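You operate a simulated robot arm through the tools that you are given. There is no shell and no other tool.

You run a simulated robot arm. Do the job below in one go: nothing can be reset, and whatever is moved stays where it is left.

TASK
Zero the counter, draw 8 cm of gasket and lock the brake.
Fine: clamp the end with the green knob, draw with the brake on drag and don't pull past the length.

It is judged by the outcome, as a careful person would: the job done as asked, and still so three seconds after it is handed in. It fails if anything else is knocked over, pushed out of place, dropped, spilled or broken.

THE ROBOT
A 6-joint arm with a two-finger parallel gripper, fixed in place. Base frame: the origin is at the foot of the arm, x ahead of it, y to its left, z up. Readings come in m, degrees, newtons and seconds.
With the tool pointing down near the work surface it reaches from about 0.3 to 0.66 m from the base axis. Its first joint turns from -115.0 to 115.0 degrees. Payload 3.43 kg.
Tool frame: the origin (TCP) lies between the finger pads and is the grasp point; the fingertips stand 0.034 m ahead of it; z points along the fingers, y is the line along which they close. Largest opening 0.128 m; finger width 0.024, thickness 0.012; the body of the gripper, 0.048 by 0.13 m, starts 0.096 m behind the TCP.
Orientation is that of the tool frame in the base frame, as [roll, pitch, yaw] about the fixed x, y, z axes, in that order (R = Rz(yaw) Ry(pitch) Rx(roll)). With the fingers straight down and closing along the base's y, the tool's x points along the base's -x, its y along +y and its z along -z.

THE INTERFACE
- The arm moves only by the tool step_arm. Its argument "series" is a list of rows, each a list of 7 numbers: the shift along the tool's x, y, z in units of 500 mm (1.0 is 500 mm), then the turn, a rotation vector about the tool's x, y, z in units of 45 degrees (1.0 is 45 degrees), then the finger opening in m, from 0 to 0.128. In form: [[tx, ty, tz, rx, ry, rz, hand], ...]. A call has 1 to 20 rows; each row is the pose to reach, as a shift and turn from the pose commanded when the call began, along the tool's axes at that moment. A call with a number of a shift or a turn outside -1 to 1 is refused whole. A row lasts 0.2 s, in which the tool goes at most 0.05 m and 8.6 degrees; a call with a longer step from one row to the next is refused whole, and so is a gripper value outside its range. A pose out of reach is approached as far as the arm can. The call stops where the force on the tool passes 90 N (or 10 N more than at its start, if that is more) or the arm is blocked; 0.2 s more then pass. Each finger travels about 0.153 m/s and halts on what it meets, pressing with about 25 N; the grip force reading is that of the motor and also rises with nothing between the fingers. The clock runs only during rows and for 0.2 s after the last one: add rows that repeat a pose to give the fingers time. It gives the time, the measured TCP pose, the force on the tool (base axes), the opening and the grip force at its end, in the units of the frame above (readings bear some noise), with the torque about the TCP (base axes, N m) and any sound that the robot's microphone picked up, and new pictures: "views" is both (left out), scene, wrist or none.
- Cameras (640 x 400 px; columns grow to the right, rows downward): "scene" is fixed at [0.0638, 0.6557, 1.3728]; the picture's right is [-0.86, -0.51, 0.00], its down [-0.43, 0.73, -0.52] and it looks along [0.27, -0.45, -0.85] (base axes); focal length 231 px, centre (320, 200). "wrist" rides on the gripper at [0.076, -0.011, -0.16] in the tool frame; the picture's right is [0.15, 0.99, 0.00], its down [-0.88, 0.13, -0.46] and it looks along [-0.45, 0.07, 0.89] (tool axes); focal length 234 px, centre (320, 200). There is no depth. A picture from a camera that has moved, and an enlarged one, comes with that camera's place and axes in the base frame and with its lens. The place of the scene camera against the robot may be out by one fixed shift of up to 0.018 m in any direction.
- slide_trunk(by): slides the trunk up (or, below 0, down) by that many m; the arm rides with it, the base frame stays. It gives what a move gives, with no picture.
- zoom(camera, box): a new picture of the part [left, top, right, bottom] of that camera's present view, enlarged. It takes no simulated time.
- job_done(): hands the job in; it is judged then, once.

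Places have to be worked out from the pictures, the camera data and where the tool is seen. Open the gripper and draw the arm clear of the work before you hand the job in, unless the task says otherwise.

The tools are called after "Request:" as a command line: name --pt "numbers of a row" for each row, then --argument value for the rest, lists and objects as JSON in quotes. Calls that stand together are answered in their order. step_arm: Moves the arm, as the interface text tells. Its arguments: {"type":"object","properties":{"series":{"type":"array"},"views":{"type":"string","enum":["both","scene","wrist","none"]}},"required":["series"]} The other tools are called the same way: slide_trunk (by) slides the trunk up or down; zoom (camera, box) takes an enlarged picture of a part of a camera's view; job_done () hands the job in.

At the start:

```text
time_s: 0.0
tcp_pos: [0.1826, 0.391, 1.1303]
ee_rot: [180.0, -0.1, 180.0]
ft_force: [1.0, 1.1, 0.0]
torque: [-0.02, -0.01, -0.03]
grip_width: 0.128
gripper_force: 0.1
trunk travel left (down, up): [-0.875, 0.115]
```

scene: 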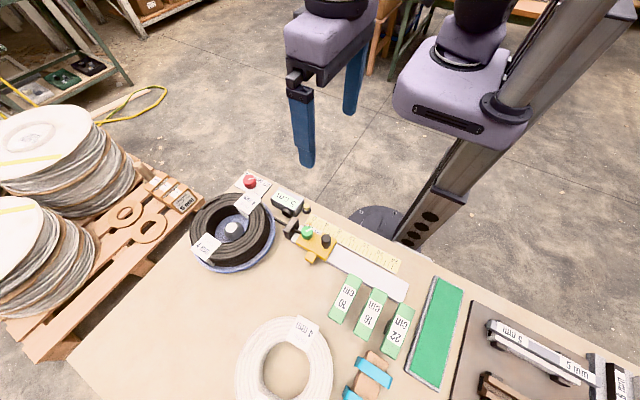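
wrist: 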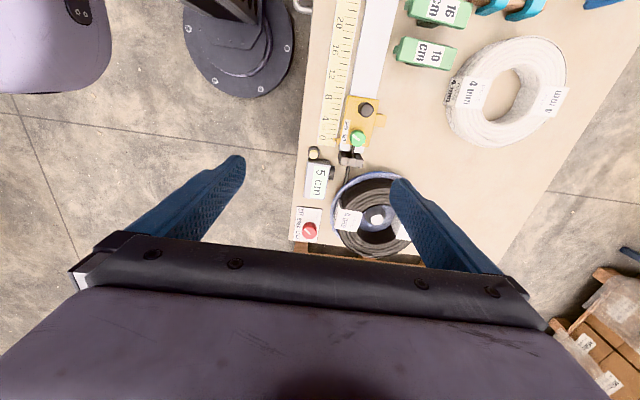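

The start pictures show a bench with a reel of gasket, a counter box (reading "5 cm"), a red-button item, a ruler with a carriage bearing a green knob and a black knob. I'll zoom in on both views before moving anything.

Request:
zoom --camera "scene" --box '[180, 160, 420, 310]'

Request:
zoom --camera "wrist" --box '[280, 80, 440, 260]'

Request:
zoom --camera "scene" --box '[225, 165, 345, 240]'

Request:
zoom --camera "scene" --box '[280, 210, 420, 298]'

```text
2.67 times, centred on (300, 235) of scene
camera zoom: at [0.0638, 0.6557, 1.3728], right [-0.86, -0.51, 0.0], down [-0.43, 0.73, -0.52], along [0.27, -0.45, -0.85], focal length 616 px, centre (373, 107)
```

zoom: 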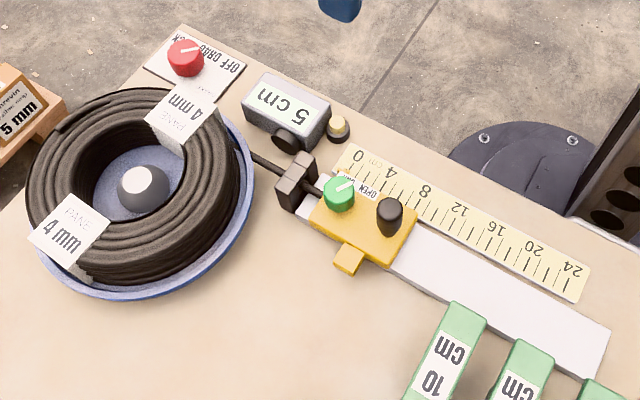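

```text
2.22 times, centred on (360, 170) of wrist
camera zoom: at [0.1065, 0.3792, 1.2906], right [-0.15, 0.99, 0.0], down [0.88, 0.13, 0.46], along [0.45, 0.07, -0.89], focal length 520 px, centre (231, 267)
```

zoom: 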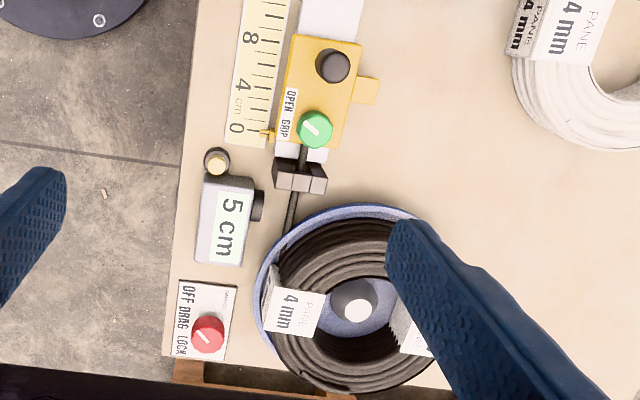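

```text
5.33 times, centred on (285, 202) of scene
camera zoom: at [0.0638, 0.6557, 1.3728], right [-0.86, -0.51, 0.0], down [-0.43, 0.73, -0.52], along [0.27, -0.45, -0.85], focal length 1233 px, centre (507, 187)
```

zoom: 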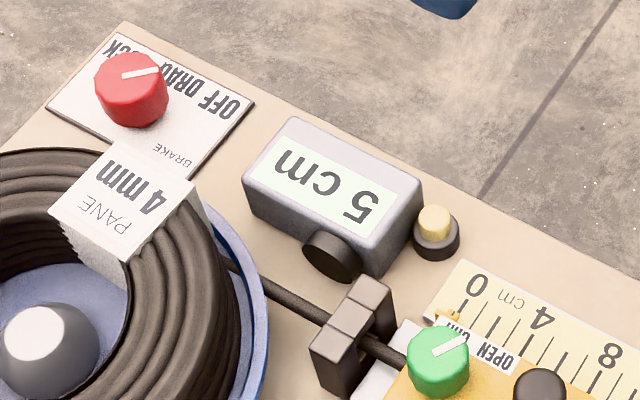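

```text
4.55 times, centred on (350, 254) of scene
camera zoom: at [0.0638, 0.6557, 1.3728], right [-0.86, -0.51, 0.0], down [-0.43, 0.73, -0.52], along [0.27, -0.45, -0.85], focal length 1051 px, centre (184, -46)
```

zoom: 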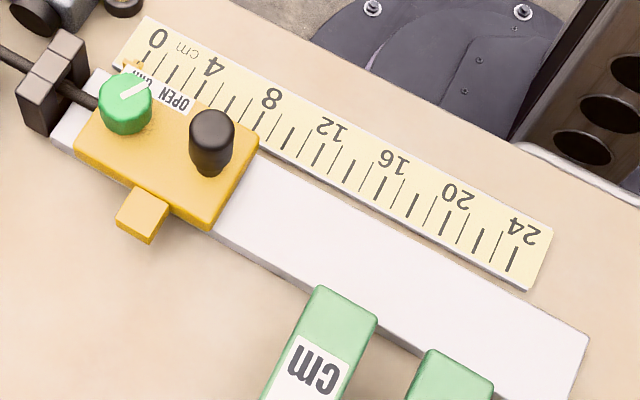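

Triangulating the red brake knob from both pictures gives about (0.447, 0.405, 0.80), so the bench top is near z≈0.77, with the rail running along -x at y≈0.45. I'll lower the trunk part way, staying well above everything, to get better pictures.

Request:
slide_trunk --by -0.13

```text
time_s: 1.6
tcp_pos: [0.1848, 0.3902, 1.0011]
ee_rot: [180.0, 0.0, 180.0]
ft_force: [0.3, -0.8, -0.3]
torque: [0.0, 0.0, 0.02]
grip_width: 0.128
gripper_force: 0.0
trunk travel left (down, up): [-0.745, 0.245]
```

The trunk is now at TCP z≈1.00. Next I move the tool over towards the brake (x≈0.385), staying high, for a closer look at the brake dial.

Request:
step_arm --pt "-0.09 0 0 0 0 0 0.128" --pt "-0.18 0 0 0 0 0 0.128" --pt "-0.27 0 0 0 0 0 0.128" --pt "-0.36 0 0 0 0 0 0.128" --pt "-0.4 0 0 0 0 0 0.128" --pt "-0.4 0 0 0 0 0 0.128"

```text
time_s: 3.0
tcp_pos: [0.3839, 0.3918, 1.0003]
ee_rot: [-180.0, 0.0, 179.9]
ft_force: [0.0, 0.1, -0.1]
torque: [0.02, -0.02, -0.02]
grip_width: 0.1281
gripper_force: 0.0
trunk travel left (down, up): [-0.745, 0.245]
camera wrist: at [0.3068, 0.3803, 1.1606], right [-0.15, 0.99, 0.0], down [0.88, 0.13, 0.46], along [0.45, 0.07, -0.89], focal length 234 px, centre (320, 200)
```

scene: 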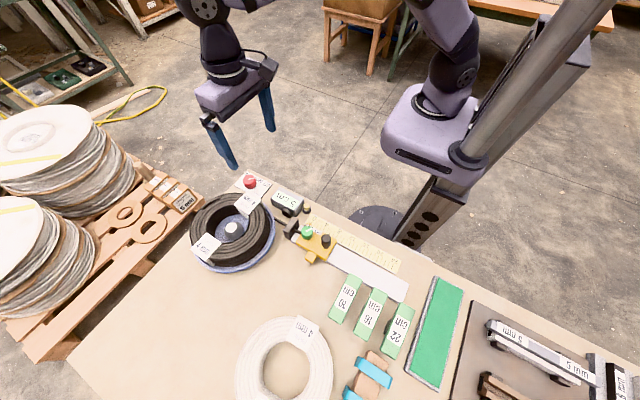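
wrist: 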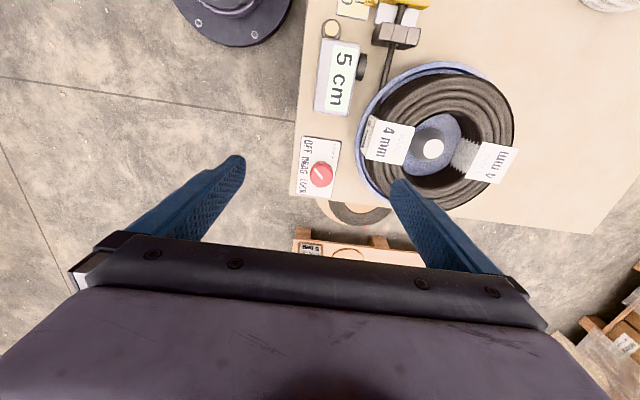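

Now I zoom on the dial, the counter and the reset button in the wrist view, which give me knob angles and positions.

Request:
zoom --camera "wrist" --box '[285, 120, 365, 210]'

Request:
zoom --camera "wrist" --box '[290, 0, 450, 130]'

Request:
zoom --camera "scene" --box '[230, 165, 290, 205]'

```text
4.44 times, centred on (325, 165) of wrist
camera zoom: at [0.3068, 0.3803, 1.1606], right [-0.15, 0.99, 0.0], down [0.88, 0.13, 0.46], along [0.45, 0.07, -0.89], focal length 1041 px, centre (298, 356)
```

zoom: 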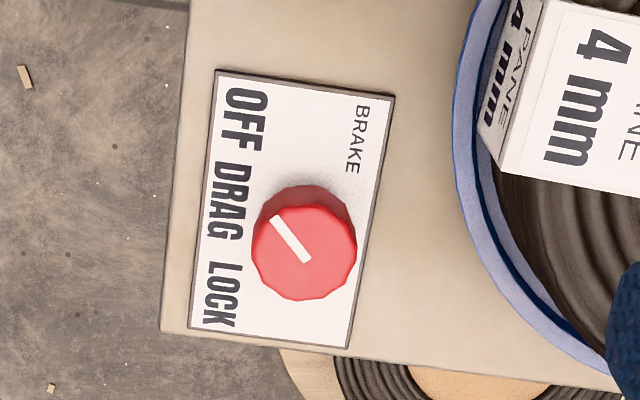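

```text
3.08 times, centred on (370, 65) of wrist
camera zoom: at [0.3068, 0.3803, 1.1606], right [-0.15, 0.99, 0.0], down [0.88, 0.13, 0.46], along [0.45, 0.07, -0.89], focal length 720 px, centre (166, 615)
```

zoom: 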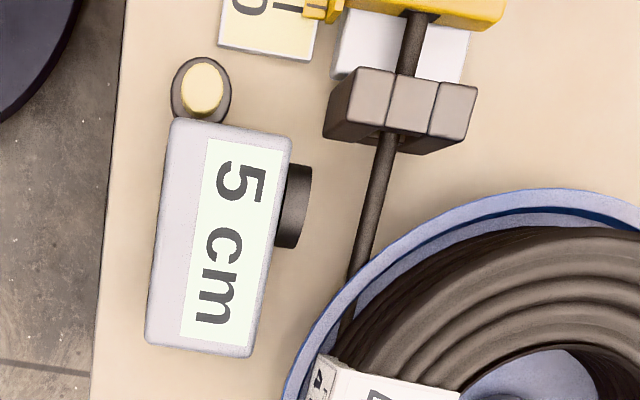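

```text
10.00 times, centred on (260, 185) of scene
camera zoom: at [0.0638, 0.6557, 1.3728], right [-0.86, -0.51, 0.0], down [-0.43, 0.73, -0.52], along [0.27, -0.45, -0.85], focal length 2312 px, centre (920, 350)
```

zoom: 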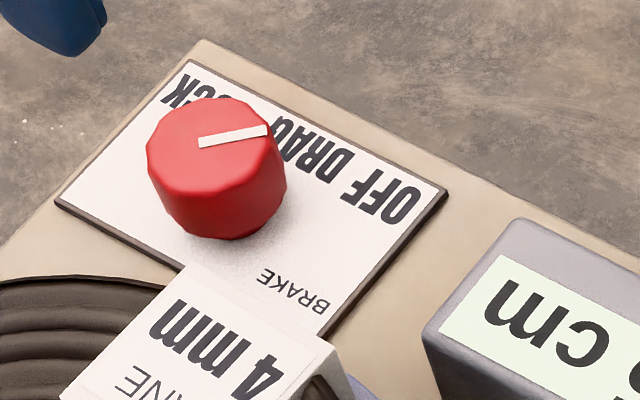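

The brake mark points at OFF (the labels run OFF, DRAG, LOCK along the dial), so it is not yet on DRAG. I place the reset button at about (0.247, 0.387, 0.798). Next I move over the carriage, still high, to read the green knob.

Request:
step_arm --pt "0.09 0.02 0 0 0 0 0.128" --pt "0.18 0.05 0 0 0 0 0.128" --pt "0.27 0.08 0 0 0 0 0.128" --pt "0.34 0.11 0 0 0 0 0.128" --pt "0.36 0.12 0 0 0 0 0.128" --pt "0.36 0.12 0 0 0 0 0.128"

```text
time_s: 4.4
tcp_pos: [0.2041, 0.4506, 0.9999]
ee_rot: [180.0, 0.0, 180.0]
ft_force: [-0.1, 0.5, 0.3]
torque: [0.04, 0.01, 0.01]
grip_width: 0.128
gripper_force: 0.1
trunk travel left (down, up): [-0.745, 0.245]
camera wrist: at [0.1266, 0.4386, 1.1587], right [-0.15, 0.99, 0.0], down [0.88, 0.13, 0.46], along [0.45, 0.07, -0.89], focal length 234 px, centre (320, 200)
```

scene: 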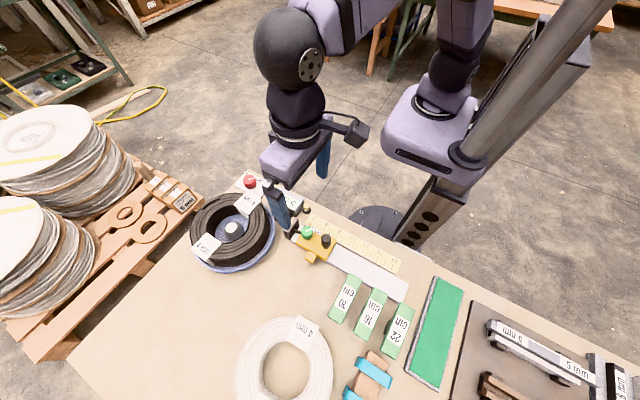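
wrist: 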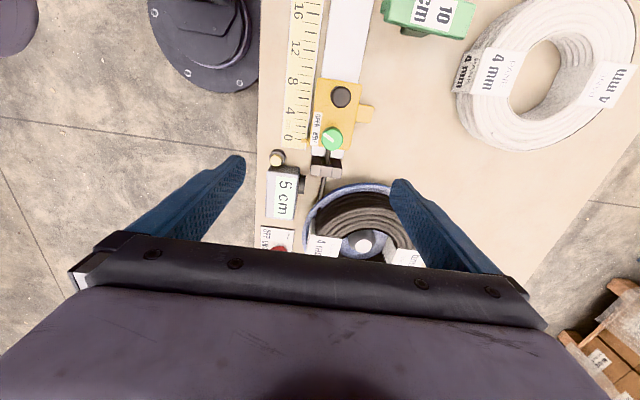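

Now a close look at the carriage and green knob in the wrist view.

Request:
zoom --camera "wrist" --box '[270, 75, 390, 190]'

Request:
zoom --camera "wrist" --box '[300, 110, 356, 160]'

Request:
zoom --camera "scene" --box '[284, 208, 344, 268]'

```text
3.48 times, centred on (330, 132) of wrist
camera zoom: at [0.1266, 0.4386, 1.1587], right [-0.15, 0.99, 0.0], down [0.88, 0.13, 0.46], along [0.45, 0.07, -0.89], focal length 814 px, centre (285, 435)
```

zoom: 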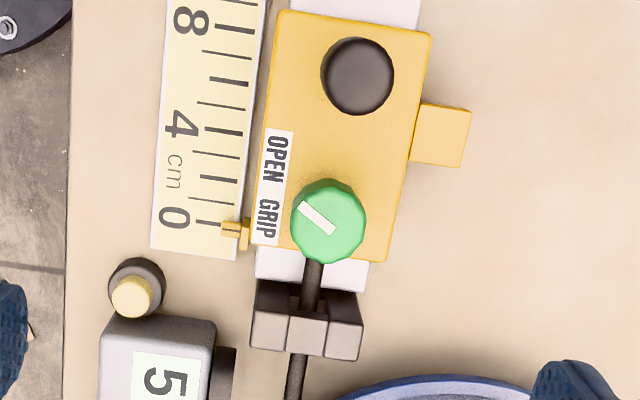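

```text
8.00 times, centred on (328, 135) of wrist
camera zoom: at [0.1266, 0.4386, 1.1587], right [-0.15, 0.99, 0.0], down [0.88, 0.13, 0.46], along [0.45, 0.07, -0.89], focal length 1873 px, centre (256, 720)
```

zoom: 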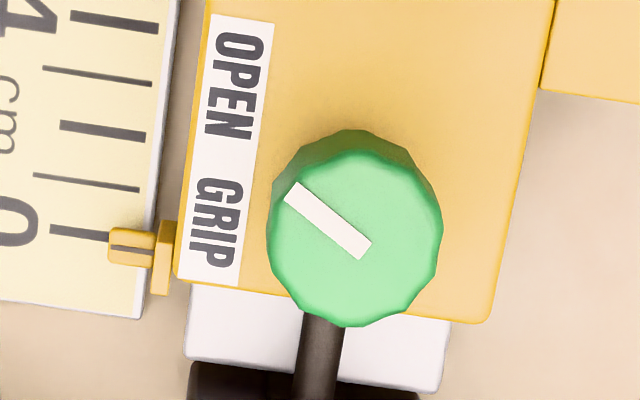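

```text
6.67 times, centred on (314, 238) of scene
camera zoom: at [0.0638, 0.6557, 1.3728], right [-0.86, -0.51, 0.0], down [-0.43, 0.73, -0.52], along [0.27, -0.45, -0.85], focal length 1541 px, centre (360, -53)
```

zoom: 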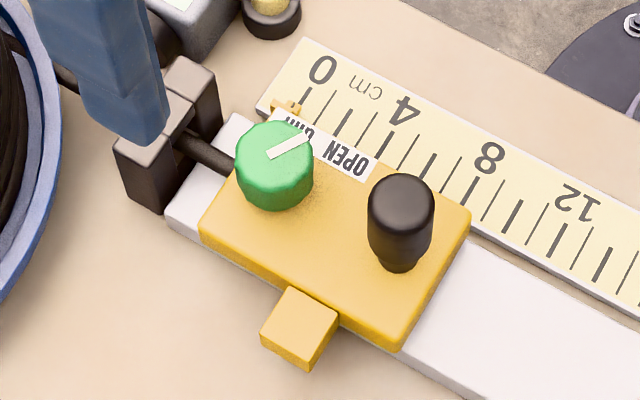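

The pointer is at 0 and the green knob mark points at OPEN, so it must turn counter-clockwise (seen from above) to GRIP. I triangulate the knob top at about (0.196, 0.466, 0.83). I'll lower the trunk and centre over it for a closer look.

Request:
slide_trunk --by -0.09

Request:
step_arm --pt "0.016 0.031 0 0 0 0 0.1" --pt "0.016 0.031 0 0 0 0 0.07" --pt "0.016 0.031 0 0 0 0 0.07"

```text
time_s: 5.6
tcp_pos: [0.204, 0.4493, 0.9091]
ee_rot: [-180.0, 0.0, -180.0]
ft_force: [-0.1, -0.1, -0.1]
torque: [-0.01, 0.02, 0.02]
grip_width: 0.128
gripper_force: 0.0
trunk travel left (down, up): [-0.655, 0.335]
```

```text
time_s: 6.4
tcp_pos: [0.1973, 0.4668, 0.9088]
ee_rot: [180.0, 0.1, -180.0]
ft_force: [0.3, -0.1, -0.7]
torque: [-0.02, -0.02, 0.03]
grip_width: 0.07
gripper_force: 0.0
trunk travel left (down, up): [-0.655, 0.335]
camera wrist: at [0.1198, 0.4548, 1.0692], right [-0.15, 0.99, 0.0], down [0.88, 0.13, 0.46], along [0.45, 0.07, -0.89], focal length 234 px, centre (320, 200)
```

scene: 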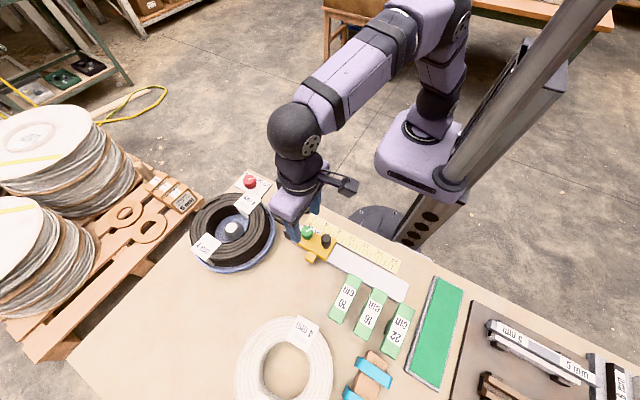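
wrist: 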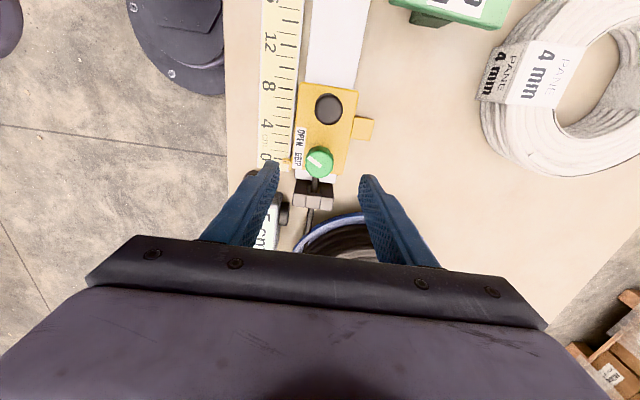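

The knob appears just ahead of the tool axis in the wrist view. I zoom in for exact pixels before descending.

Request:
zoom --camera "wrist" --box '[270, 80, 390, 220]'

Request:
zoom --camera "scene" --box '[260, 195, 350, 265]'

```text
2.86 times, centred on (330, 150) of wrist
camera zoom: at [0.1198, 0.4548, 1.0692], right [-0.15, 0.99, 0.0], down [0.88, 0.13, 0.46], along [0.45, 0.07, -0.89], focal length 669 px, centre (291, 343)
```

zoom: 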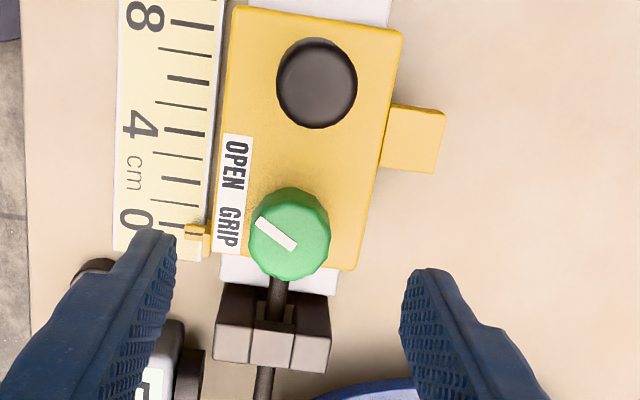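

```text
5.71 times, centred on (305, 230) of scene
camera zoom: at [0.0638, 0.6557, 1.3728], right [-0.86, -0.51, 0.0], down [-0.43, 0.73, -0.52], along [0.27, -0.45, -0.85], focal length 1321 px, centre (406, 29)
```

zoom: 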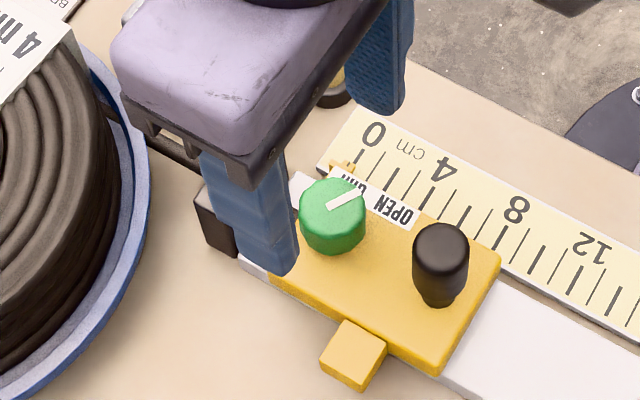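

The knob top (≈30 mm wide) sits at about (0.197, 0.466, 0.835), almost directly under the TCP, and the nearest neighbours (post, guide) are ≥45 mm away. I turn the tool 27° clockwise (seen from above) so there's room to turn back, and come down to just above the knob.

Request:
step_arm --pt "0 0 0 0 0 0.15 0.06" --pt "0 0 0 0 0 0.3 0.06" --pt "0 0 0 0 0 0.45 0.06" --pt "0 0 0 0 0 0.6 0.06" --pt "0 0 0.03 0 0 0.6 0.06" --pt "0 0 0.05 0 0 0.6 0.06" --pt "0 0 0.05 0 0 0.6 0.06"

```text
time_s: 8.0
tcp_pos: [0.197, 0.4647, 0.8838]
ee_rot: [179.9, 0.0, 153.1]
ft_force: [0.1, -0.4, 0.2]
torque: [0.01, 0.02, -0.02]
grip_width: 0.0599
gripper_force: 0.0
trunk travel left (down, up): [-0.655, 0.335]
camera wrist: at [0.1231, 0.4893, 1.0429], right [0.32, 0.95, 0.0], down [0.84, -0.28, 0.46], along [0.43, -0.15, -0.89], focal length 234 px, centre (320, 200)
```

scene: 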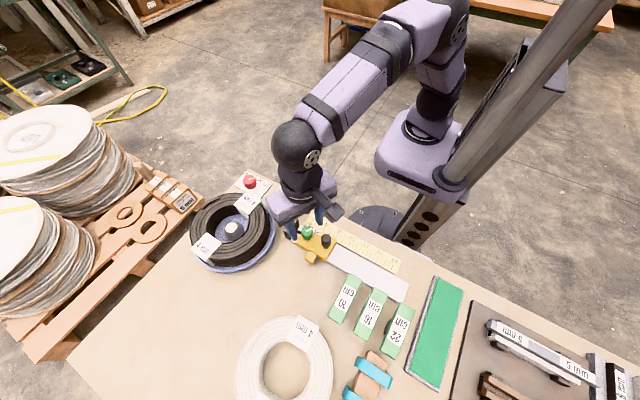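
wrist: 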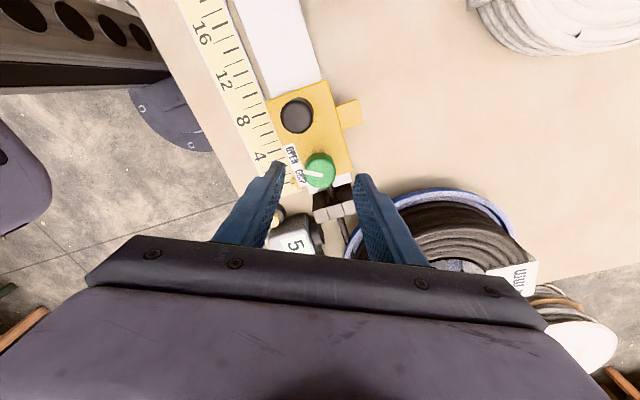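

Request:
zoom --camera "wrist" --box '[260, 120, 380, 240]'

Request:
zoom --camera "scene" --box '[260, 195, 350, 265]'

```text
3.33 times, centred on (320, 180) of wrist
camera zoom: at [0.1231, 0.4893, 1.0429], right [0.32, 0.95, 0.0], down [0.84, -0.28, 0.46], along [0.43, -0.15, -0.89], focal length 781 px, centre (320, 267)
```

zoom: 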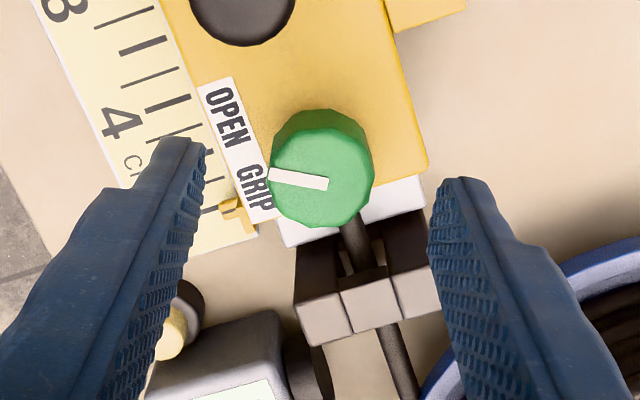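

```text
5.71 times, centred on (305, 230) of scene
camera zoom: at [0.0638, 0.6557, 1.3728], right [-0.86, -0.51, 0.0], down [-0.43, 0.73, -0.52], along [0.27, -0.45, -0.85], focal length 1321 px, centre (406, 29)
```

zoom: 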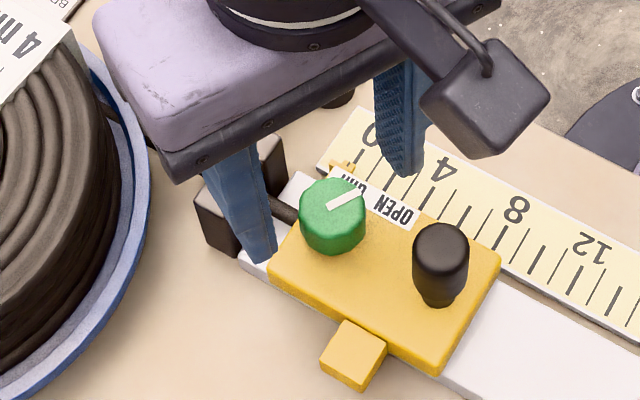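

Refined estimate of the knob top: (0.196, 0.466, 0.840), within 1–2 mm of the tool axis. I descend 26 mm so the fingertips straddle the knob above the carriage, then close the fingers.

Request:
step_arm --pt "0 0 0.02 0 0 0 0.06" --pt "0 0 0.04 0 0 0 0.06" --pt "0 0 0.052 0 0 0 0.06" --pt "0 0 0.052 0 0 0 0.045" --pt "0 0 0.052 0 0 0 0.03" --pt "0 0 0.052 0 0 0 0.024" --pt "0 0 0.052 0 0 0 0.024"

```text
time_s: 9.6
tcp_pos: [0.1971, 0.4643, 0.8589]
ee_rot: [-179.9, 0.0, 153.0]
ft_force: [0.9, 3.0, -1.2]
torque: [0.19, 0.1, -0.02]
grip_width: 0.0289
gripper_force: 45.0
trunk travel left (down, up): [-0.655, 0.335]
camera wrist: at [0.1228, 0.489, 1.0179], right [0.32, 0.95, 0.0], down [0.84, -0.28, 0.46], along [0.43, -0.14, -0.89], focal length 234 px, centre (320, 200)
```

scene: 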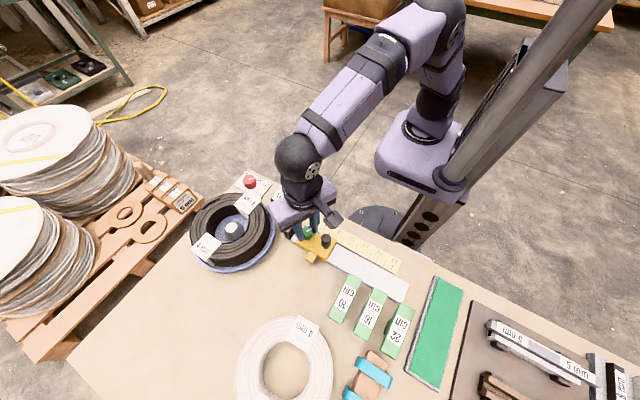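
wrist: 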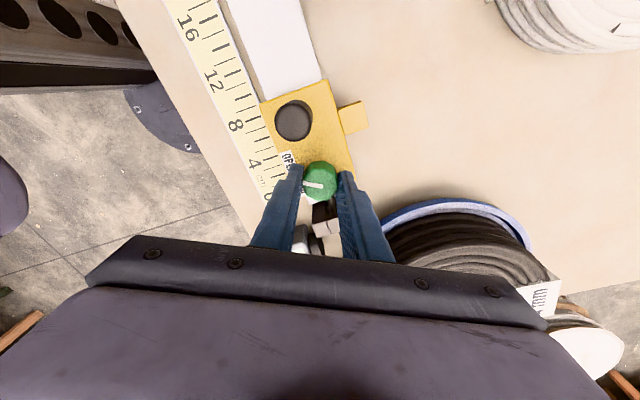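

The fingers hold the knob (29 mm). Now I turn it counter-clockwise seen from above, first by about 34°, watching the torque.

Request:
step_arm --pt "0 0 0 0 0 -0.13 0.024" --pt "0 0 0 0 0 -0.26 0.024" --pt "0 0 0 0 0 -0.39 0.024" --pt "0 0 0 0 0 -0.52 0.024" --pt "0 0 0 0 0 -0.65 0.024" --pt "0 0 0 0 0 -0.75 0.024"

Request:
zoom --camera "wrist" --box '[260, 100, 380, 220]'

```text
time_s: 11.0
tcp_pos: [0.196, 0.4654, 0.858]
ee_rot: [179.8, 0.0, -173.2]
ft_force: [0.6, 7.4, 3.9]
torque: [-0.06, 0.37, 0.01]
grip_width: 0.0292
gripper_force: 45.1
trunk travel left (down, up): [-0.655, 0.335]
camera wrist: at [0.1207, 0.4449, 1.0178], right [-0.26, 0.96, 0.0], down [0.86, 0.23, 0.46], along [0.44, 0.12, -0.89], focal length 234 px, centre (320, 200)
```

scene: 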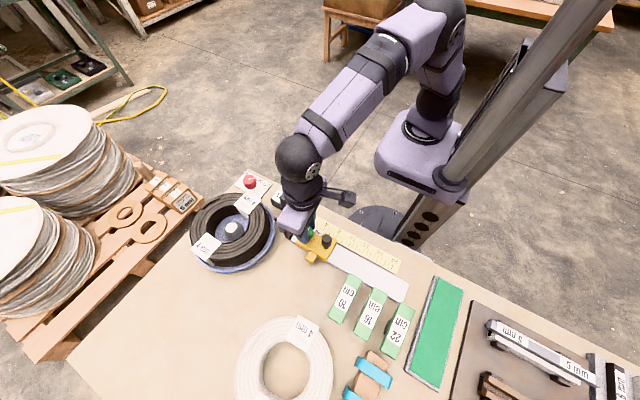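
wrist: 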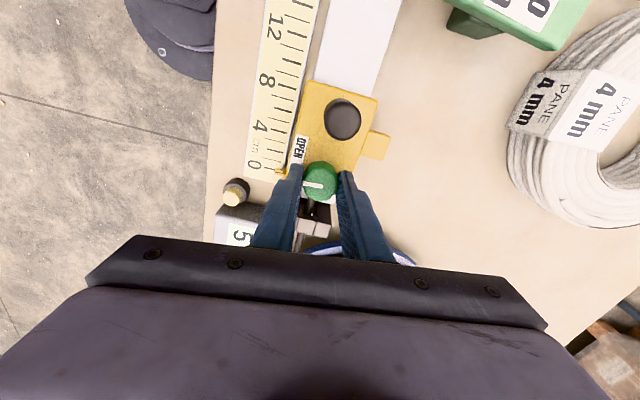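

```text
3.33 times, centred on (320, 160) of wrist
camera zoom: at [0.1207, 0.4449, 1.0178], right [-0.26, 0.96, 0.0], down [0.86, 0.23, 0.46], along [0.44, 0.12, -0.89], focal length 781 px, centre (320, 333)
```

zoom: 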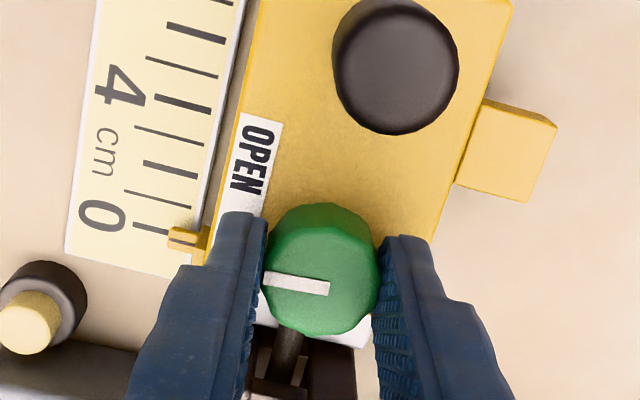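

The mark has turned with the fingers by ~34° with no notable torque, now roughly square to the label strip. I continue another ~22° towards GRIP, keeping an eye on torque.

Request:
step_arm --pt "0 0 0 0 0 -0.13 0.024" --pt "0 0 0 0 0 -0.26 0.024" --pt "0 0 0 0 0 -0.39 0.024" --pt "0 0 0 0 0 -0.5 0.024" --pt "0 0 0 0 0 -0.5 0.024"

Request:
zoom --camera "wrist" --box '[260, 100, 380, 220]'

```text
time_s: 12.2
tcp_pos: [0.1964, 0.4638, 0.8585]
ee_rot: [180.0, 0.1, -150.7]
ft_force: [-1.2, 9.8, 11.1]
torque: [-0.15, 0.72, 0.01]
grip_width: 0.0291
gripper_force: 45.0
trunk travel left (down, up): [-0.655, 0.335]
camera wrist: at [0.1338, 0.4186, 1.0177], right [-0.61, 0.79, 0.0], down [0.7, 0.54, 0.46], along [0.36, 0.28, -0.89], focal length 234 px, centre (320, 200)
```

scene: 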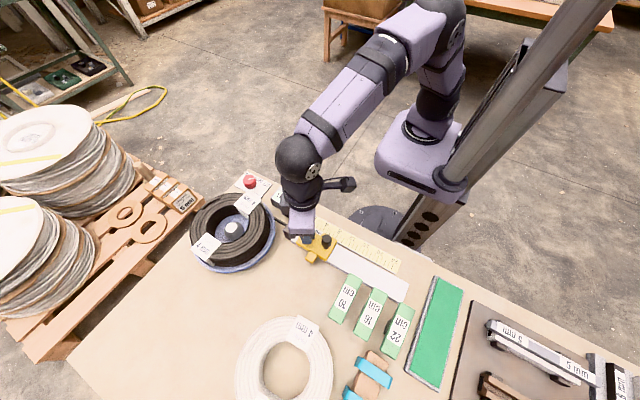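
wrist: 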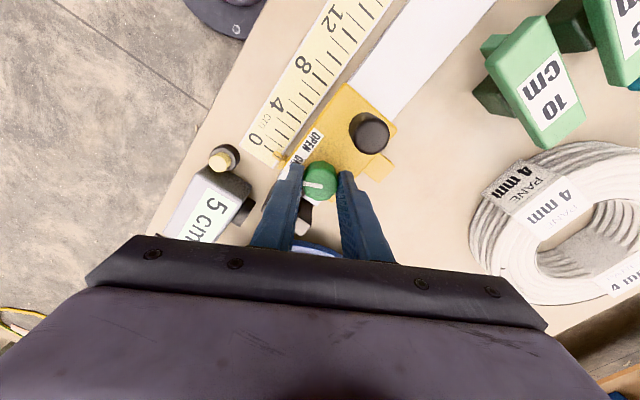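

```text
3.33 times, centred on (320, 160) of wrist
camera zoom: at [0.1338, 0.4186, 1.0177], right [-0.61, 0.79, 0.0], down [0.7, 0.54, 0.46], along [0.36, 0.28, -0.89], focal length 781 px, centre (320, 333)
```

zoom: 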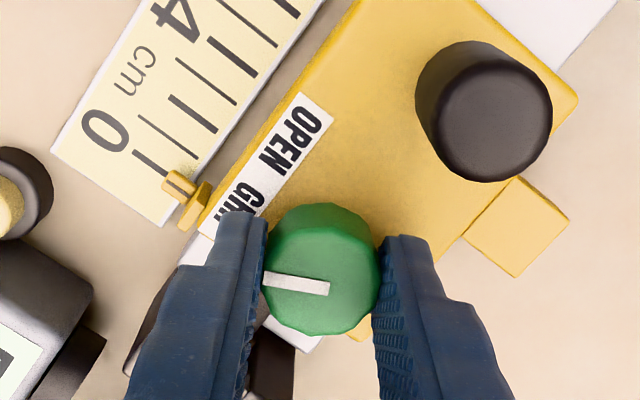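

The torque about the vertical stays at zero, so no stop has been reached; the mark has turned 56° in all. I let go and rise to check where the mark stands against the GRIP label.

Request:
step_arm --pt "0 0 0 0 0 0 0.05" --pt "0 0 0 0 0 0 0.06" --pt "0 0 -0.03 0 0 0 0.06" --pt "0 0 -0.08 0 0 0 0.06" --pt "0 0 -0.12 0 0 0.1 0.06" --pt "0 0 -0.16 0 0 0.25 0.06" --pt "0 0 -0.2 0 0 0.4 0.06" --pt "0 0 -0.2 0 0 0.55 0.06" --pt "0 0 -0.2 0 0 0.65 0.06"

Request:
zoom --camera "wrist" --box '[270, 80, 380, 200]'

Request:
zoom --camera "scene" --box '[270, 195, 350, 260]'

```text
time_s: 14.2
tcp_pos: [0.1962, 0.4652, 0.9598]
ee_rot: [179.9, 0.1, 179.9]
ft_force: [0.1, 0.7, 0.2]
torque: [0.01, -0.03, -0.02]
grip_width: 0.06
gripper_force: 0.1
trunk travel left (down, up): [-0.655, 0.335]
camera wrist: at [0.1191, 0.4544, 1.1189], right [-0.14, 0.99, 0.0], down [0.88, 0.13, 0.46], along [0.45, 0.07, -0.89], focal length 234 px, centre (320, 200)
```

scene: 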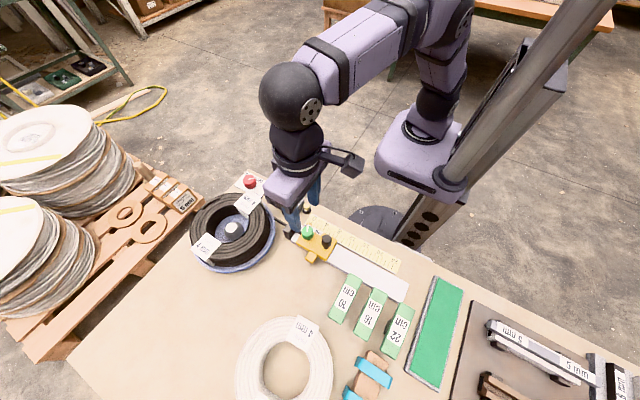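
wrist: 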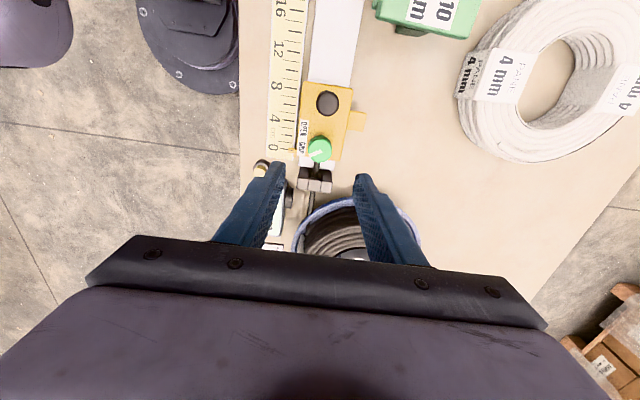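

```text
3.33 times, centred on (325, 140) of wrist
camera zoom: at [0.1191, 0.4544, 1.1189], right [-0.14, 0.99, 0.0], down [0.88, 0.13, 0.46], along [0.45, 0.07, -0.89], focal length 781 px, centre (303, 400)
```

zoom: 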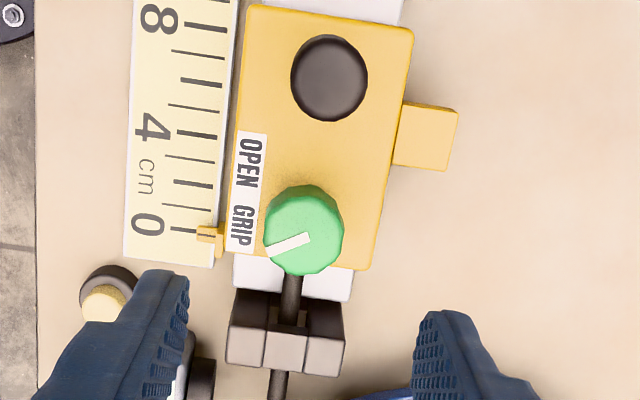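

```text
6.15 times, centred on (310, 228) of scene
camera zoom: at [0.0638, 0.6557, 1.3728], right [-0.86, -0.51, 0.0], down [-0.43, 0.73, -0.52], along [0.27, -0.45, -0.85], focal length 1423 px, centre (382, 31)
```

zoom: 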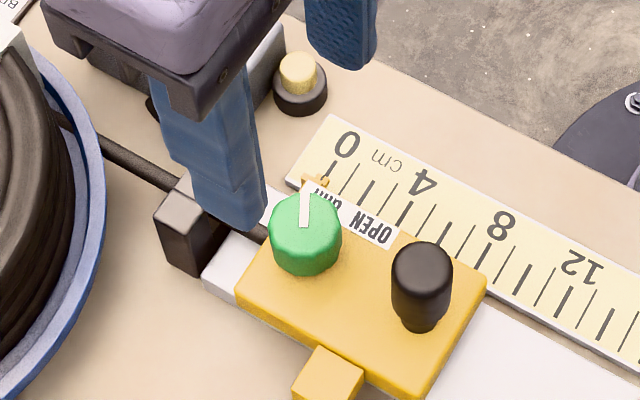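

The mark now points squarely at GRIP (about 29° past the label normal, mirror of the OPEN position). Next is the brake: I place the red knob at (0.442, 0.403), top z≈0.804, and move above it at z≈0.96, turning the tool 25° clockwise on the way.

Request:
step_arm --pt "-0.08 -0.02 0 0 0 0 0.07" --pt "-0.16 -0.04 0 0 0 0.1 0.07" --pt "-0.24 -0.06 0 0 0 0.2 0.07" --pt "-0.32 -0.08 0 0 0 0.3 0.07" --pt "-0.4 -0.1 0 0 0 0.4 0.07" --pt "-0.47 -0.118 0 0 0 0.5 0.07" --pt "-0.492 -0.124 0 0 0 0.56 0.07" --pt "-0.492 -0.124 0 0 0 0.56 0.07"

Request:
zoom --camera "wrist" --box '[260, 80, 380, 200]'

```text
time_s: 16.0
tcp_pos: [0.4432, 0.4035, 0.9577]
ee_rot: [180.0, -0.1, 154.8]
ft_force: [-0.4, -0.7, 0.0]
torque: [0.06, 0.02, -0.02]
grip_width: 0.0696
gripper_force: 0.0
trunk travel left (down, up): [-0.655, 0.335]
camera wrist: at [0.3691, 0.4258, 1.1165], right [0.29, 0.96, 0.0], down [0.85, -0.26, 0.46], along [0.44, -0.13, -0.89], focal length 234 px, centre (320, 200)
```

scene: 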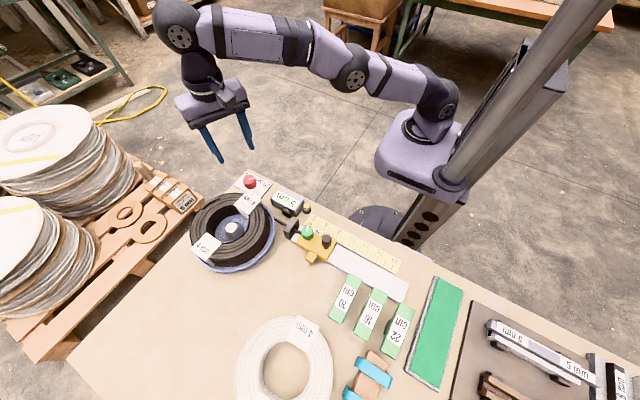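
wrist: 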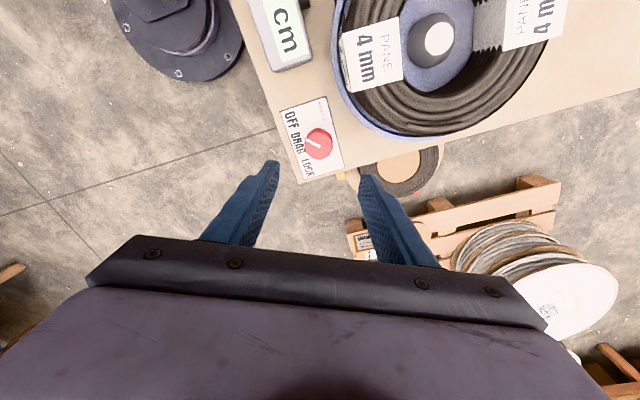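

```text
3.33 times, centred on (320, 140) of wrist
camera zoom: at [0.3691, 0.4258, 1.1165], right [0.29, 0.96, 0.0], down [0.85, -0.26, 0.46], along [0.44, -0.13, -0.89], focal length 781 px, centre (320, 400)
```

zoom: 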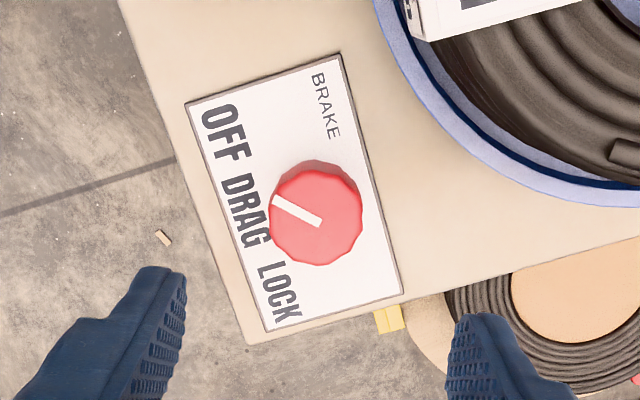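

Refined red knob position: (0.4415, 0.4025), top z≈0.806, width 37 mm, with plate at z≈0.781; the tool is aligned to within 2 mm. I descend so the fingertips stop about 6–7 mm above the plate, leaving the fingers open, and check before closing.

Request:
step_arm --pt "0 -0.003 0.08 0 0 0 0.066" --pt "0 -0.003 0.16 0 0 0 0.066" --pt "0 -0.003 0.22 0 0 0 0.066" --pt "0 -0.003 0.25 0 0 0 0.066" --pt "0 -0.003 0.266 0 0 0 0.066" --pt "0 -0.003 0.266 0 0 0 0.066"

Request:
zoom --camera "wrist" --box '[260, 100, 380, 220]'

Request:
zoom --camera "scene" --box '[210, 150, 290, 210]'

```text
time_s: 17.4
tcp_pos: [0.4414, 0.4024, 0.825]
ee_rot: [-180.0, 0.0, 154.8]
ft_force: [-0.2, 0.3, -0.6]
torque: [0.03, 0.0, -0.01]
grip_width: 0.066
gripper_force: 0.1
trunk travel left (down, up): [-0.655, 0.335]
camera wrist: at [0.366, 0.424, 0.9838], right [0.29, 0.96, 0.0], down [0.85, -0.26, 0.46], along [0.44, -0.13, -0.89], focal length 234 px, centre (320, 200)
```

scene: 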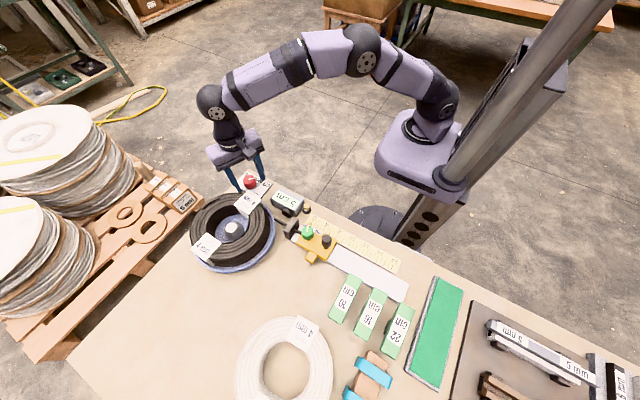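
wrist: 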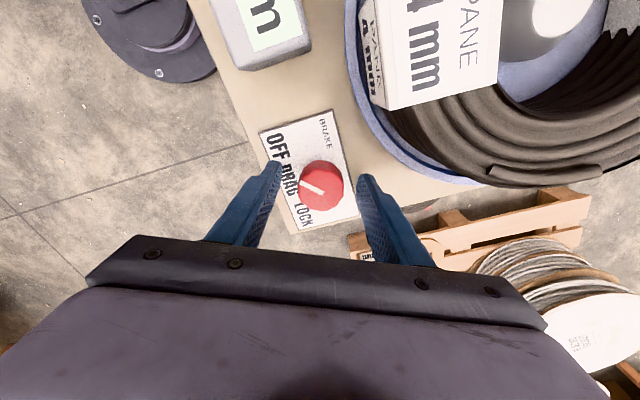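

```text
3.33 times, centred on (320, 160) of wrist
camera zoom: at [0.366, 0.424, 0.9838], right [0.29, 0.96, 0.0], down [0.85, -0.26, 0.46], along [0.44, -0.13, -0.89], focal length 781 px, centre (320, 333)
```

zoom: 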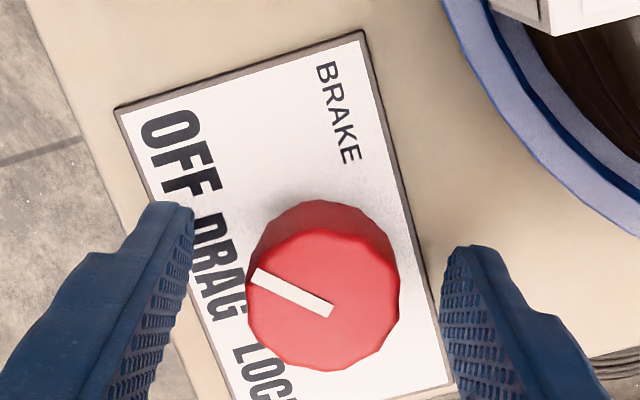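

```text
6.67 times, centred on (250, 180) of scene
camera zoom: at [0.0638, 0.6557, 1.3728], right [-0.86, -0.51, 0.0], down [-0.43, 0.73, -0.52], along [0.27, -0.45, -0.85], focal length 1541 px, centre (787, 333)
```

zoom: 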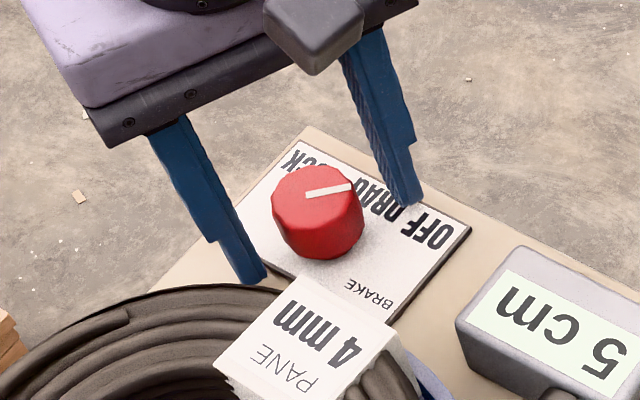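

The knob is centred between the fingers with the tips clear of the plate. I close on it and turn 38° counter-clockwise towards DRAG, then check.

Request:
step_arm --pt "0 0 0 0 0 0 0.05" --pt "0 0 0 0 0 0 0.036" --pt "0 0 0 0 0 0 0.032" --pt "0 0 0 0 0 0 0.032" --pt "0 0 0 0 0 -0.14 0.032" --pt "0 0 0 0 0 -0.28 0.032" --pt "0 0 0 0 0 -0.42 0.032" --pt "0 0 0 0 0 -0.56 0.032" --pt "0 0 0 0 0 -0.7 0.032" --pt "0 0 0 0 0 -0.84 0.032" --pt "0 0 0 0 0 -0.84 0.032"

Request:
zoom --camera "wrist" --box '[260, 100, 380, 220]'

Request:
zoom --camera "scene" --box '[210, 150, 290, 210]'

```text
time_s: 19.8
tcp_pos: [0.441, 0.403, 0.825]
ee_rot: [-179.9, -0.1, -167.2]
ft_force: [-2.7, 2.5, -9.5]
torque: [0.27, -0.45, 0.04]
grip_width: 0.0374
gripper_force: 45.1
trunk travel left (down, up): [-0.655, 0.335]
camera wrist: at [0.3685, 0.3749, 0.9841], right [-0.36, 0.93, 0.0], down [0.83, 0.32, 0.45], along [0.42, 0.16, -0.89], focal length 234 px, centre (320, 200)
```

scene: 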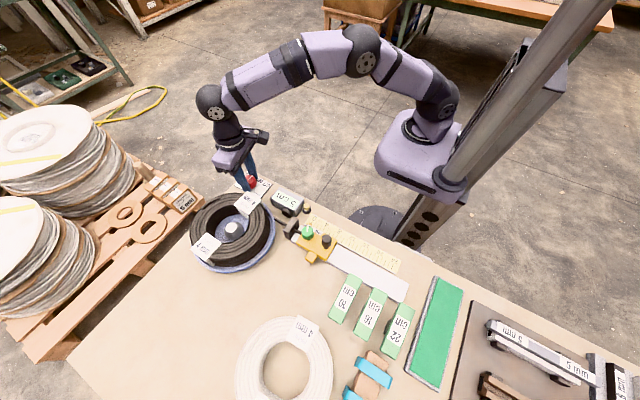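
wrist: 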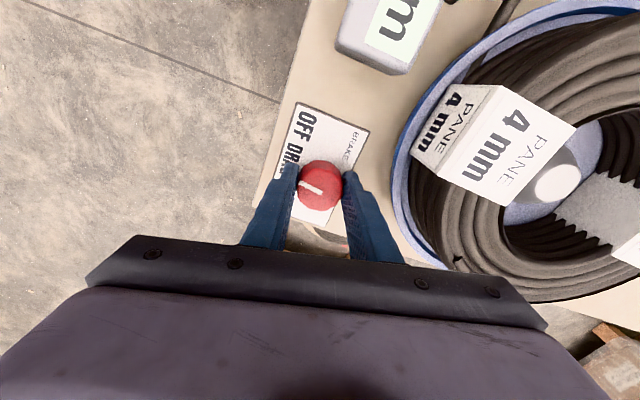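

```text
3.33 times, centred on (320, 160) of wrist
camera zoom: at [0.3685, 0.3749, 0.9841], right [-0.36, 0.93, 0.0], down [0.83, 0.32, 0.45], along [0.42, 0.16, -0.89], focal length 781 px, centre (320, 333)
```

zoom: 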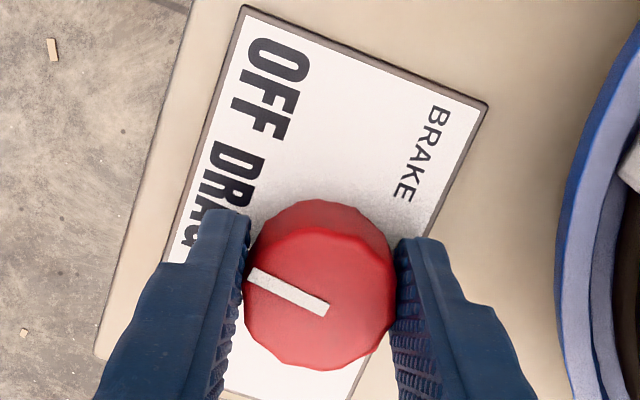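

```text
6.67 times, centred on (250, 180) of scene
camera zoom: at [0.0638, 0.6557, 1.3728], right [-0.86, -0.51, 0.0], down [-0.43, 0.73, -0.52], along [0.27, -0.45, -0.85], focal length 1541 px, centre (787, 333)
```

zoom: 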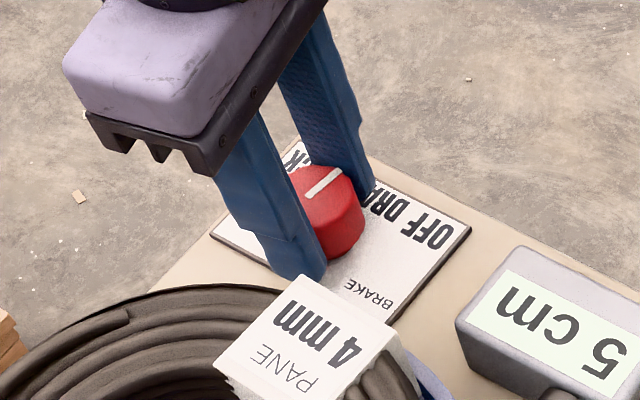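

The mark moved with the fingers; by my ray computation it's now about 7–9° short of square-on, where DRAG is. I turn 8° more, then let go and rise to check.

Request:
step_arm --pt "0 0 0 0 0 -0.1 0.032" --pt "0 0 0 0 0 -0.18 0.032" --pt "0 0 0 0 0 -0.18 0.032" --pt "0 0 0 0 0 -0.18 0.05" --pt "0 0 0 0 0 -0.18 0.066" --pt "0 0 -0.04 0 0 -0.18 0.066" --pt "0 0 -0.1 0 0 -0.18 0.066" --pt "0 0 -0.18 0 0 -0.03 0.066" --pt "0 0 -0.24 0 0 0.12 0.066" --pt "0 0 -0.24 0 0 0.27 0.066" --pt "0 0 -0.24 0 0 0.28 0.066"

Request:
zoom --camera "wrist" --box '[260, 60, 380, 180]'

Request:
zoom --camera "scene" --box '[230, 160, 310, 220]'

```text
time_s: 22.2
tcp_pos: [0.441, 0.4015, 0.9451]
ee_rot: [-180.0, 0.0, 179.9]
ft_force: [0.1, 0.2, -0.5]
torque: [0.0, 0.01, 0.0]
grip_width: 0.0661
gripper_force: 0.0
trunk travel left (down, up): [-0.655, 0.335]
camera wrist: at [0.3643, 0.3908, 1.1044], right [-0.14, 0.99, 0.0], down [0.88, 0.13, 0.46], along [0.45, 0.07, -0.89], focal length 234 px, centre (320, 200)
```

scene: 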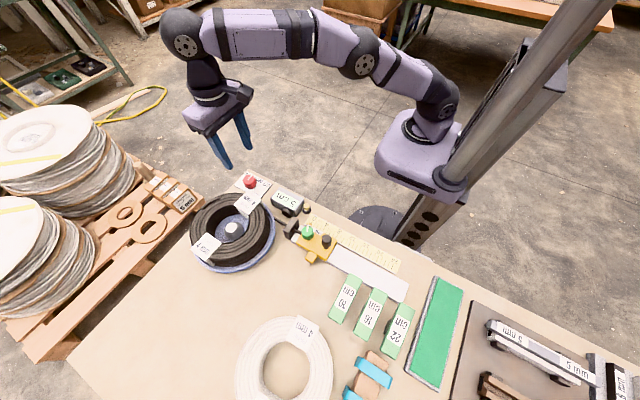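
wrist: 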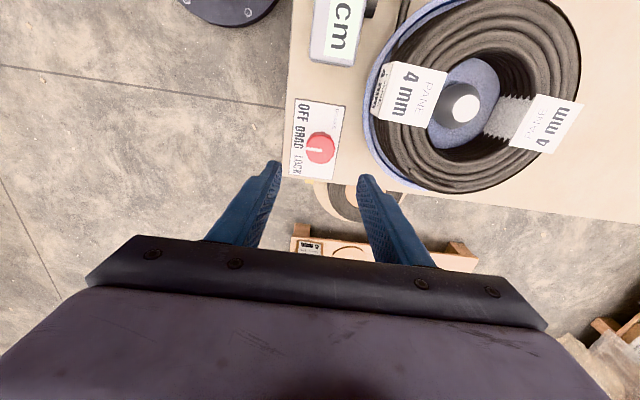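

```text
3.33 times, centred on (320, 120) of wrist
camera zoom: at [0.3643, 0.3908, 1.1044], right [-0.14, 0.99, 0.0], down [0.88, 0.13, 0.46], along [0.45, 0.07, -0.89], focal length 781 px, centre (320, 467)
```

zoom: 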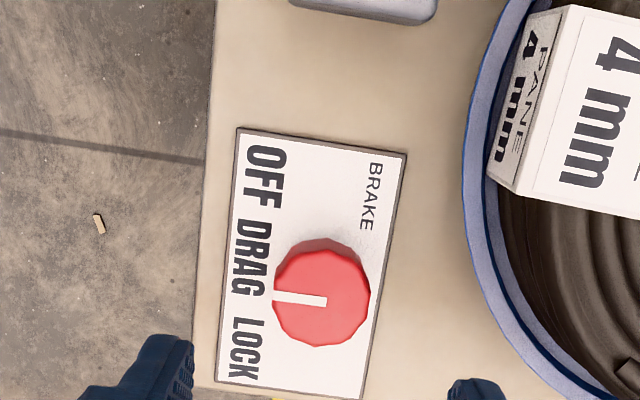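

```text
6.67 times, centred on (270, 190) of scene
camera zoom: at [0.0638, 0.6557, 1.3728], right [-0.86, -0.51, 0.0], down [-0.43, 0.73, -0.52], along [0.27, -0.45, -0.85], focal length 1541 px, centre (653, 267)
```

zoom: 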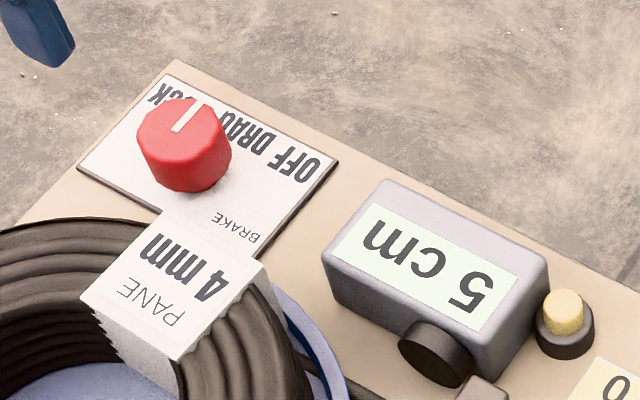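

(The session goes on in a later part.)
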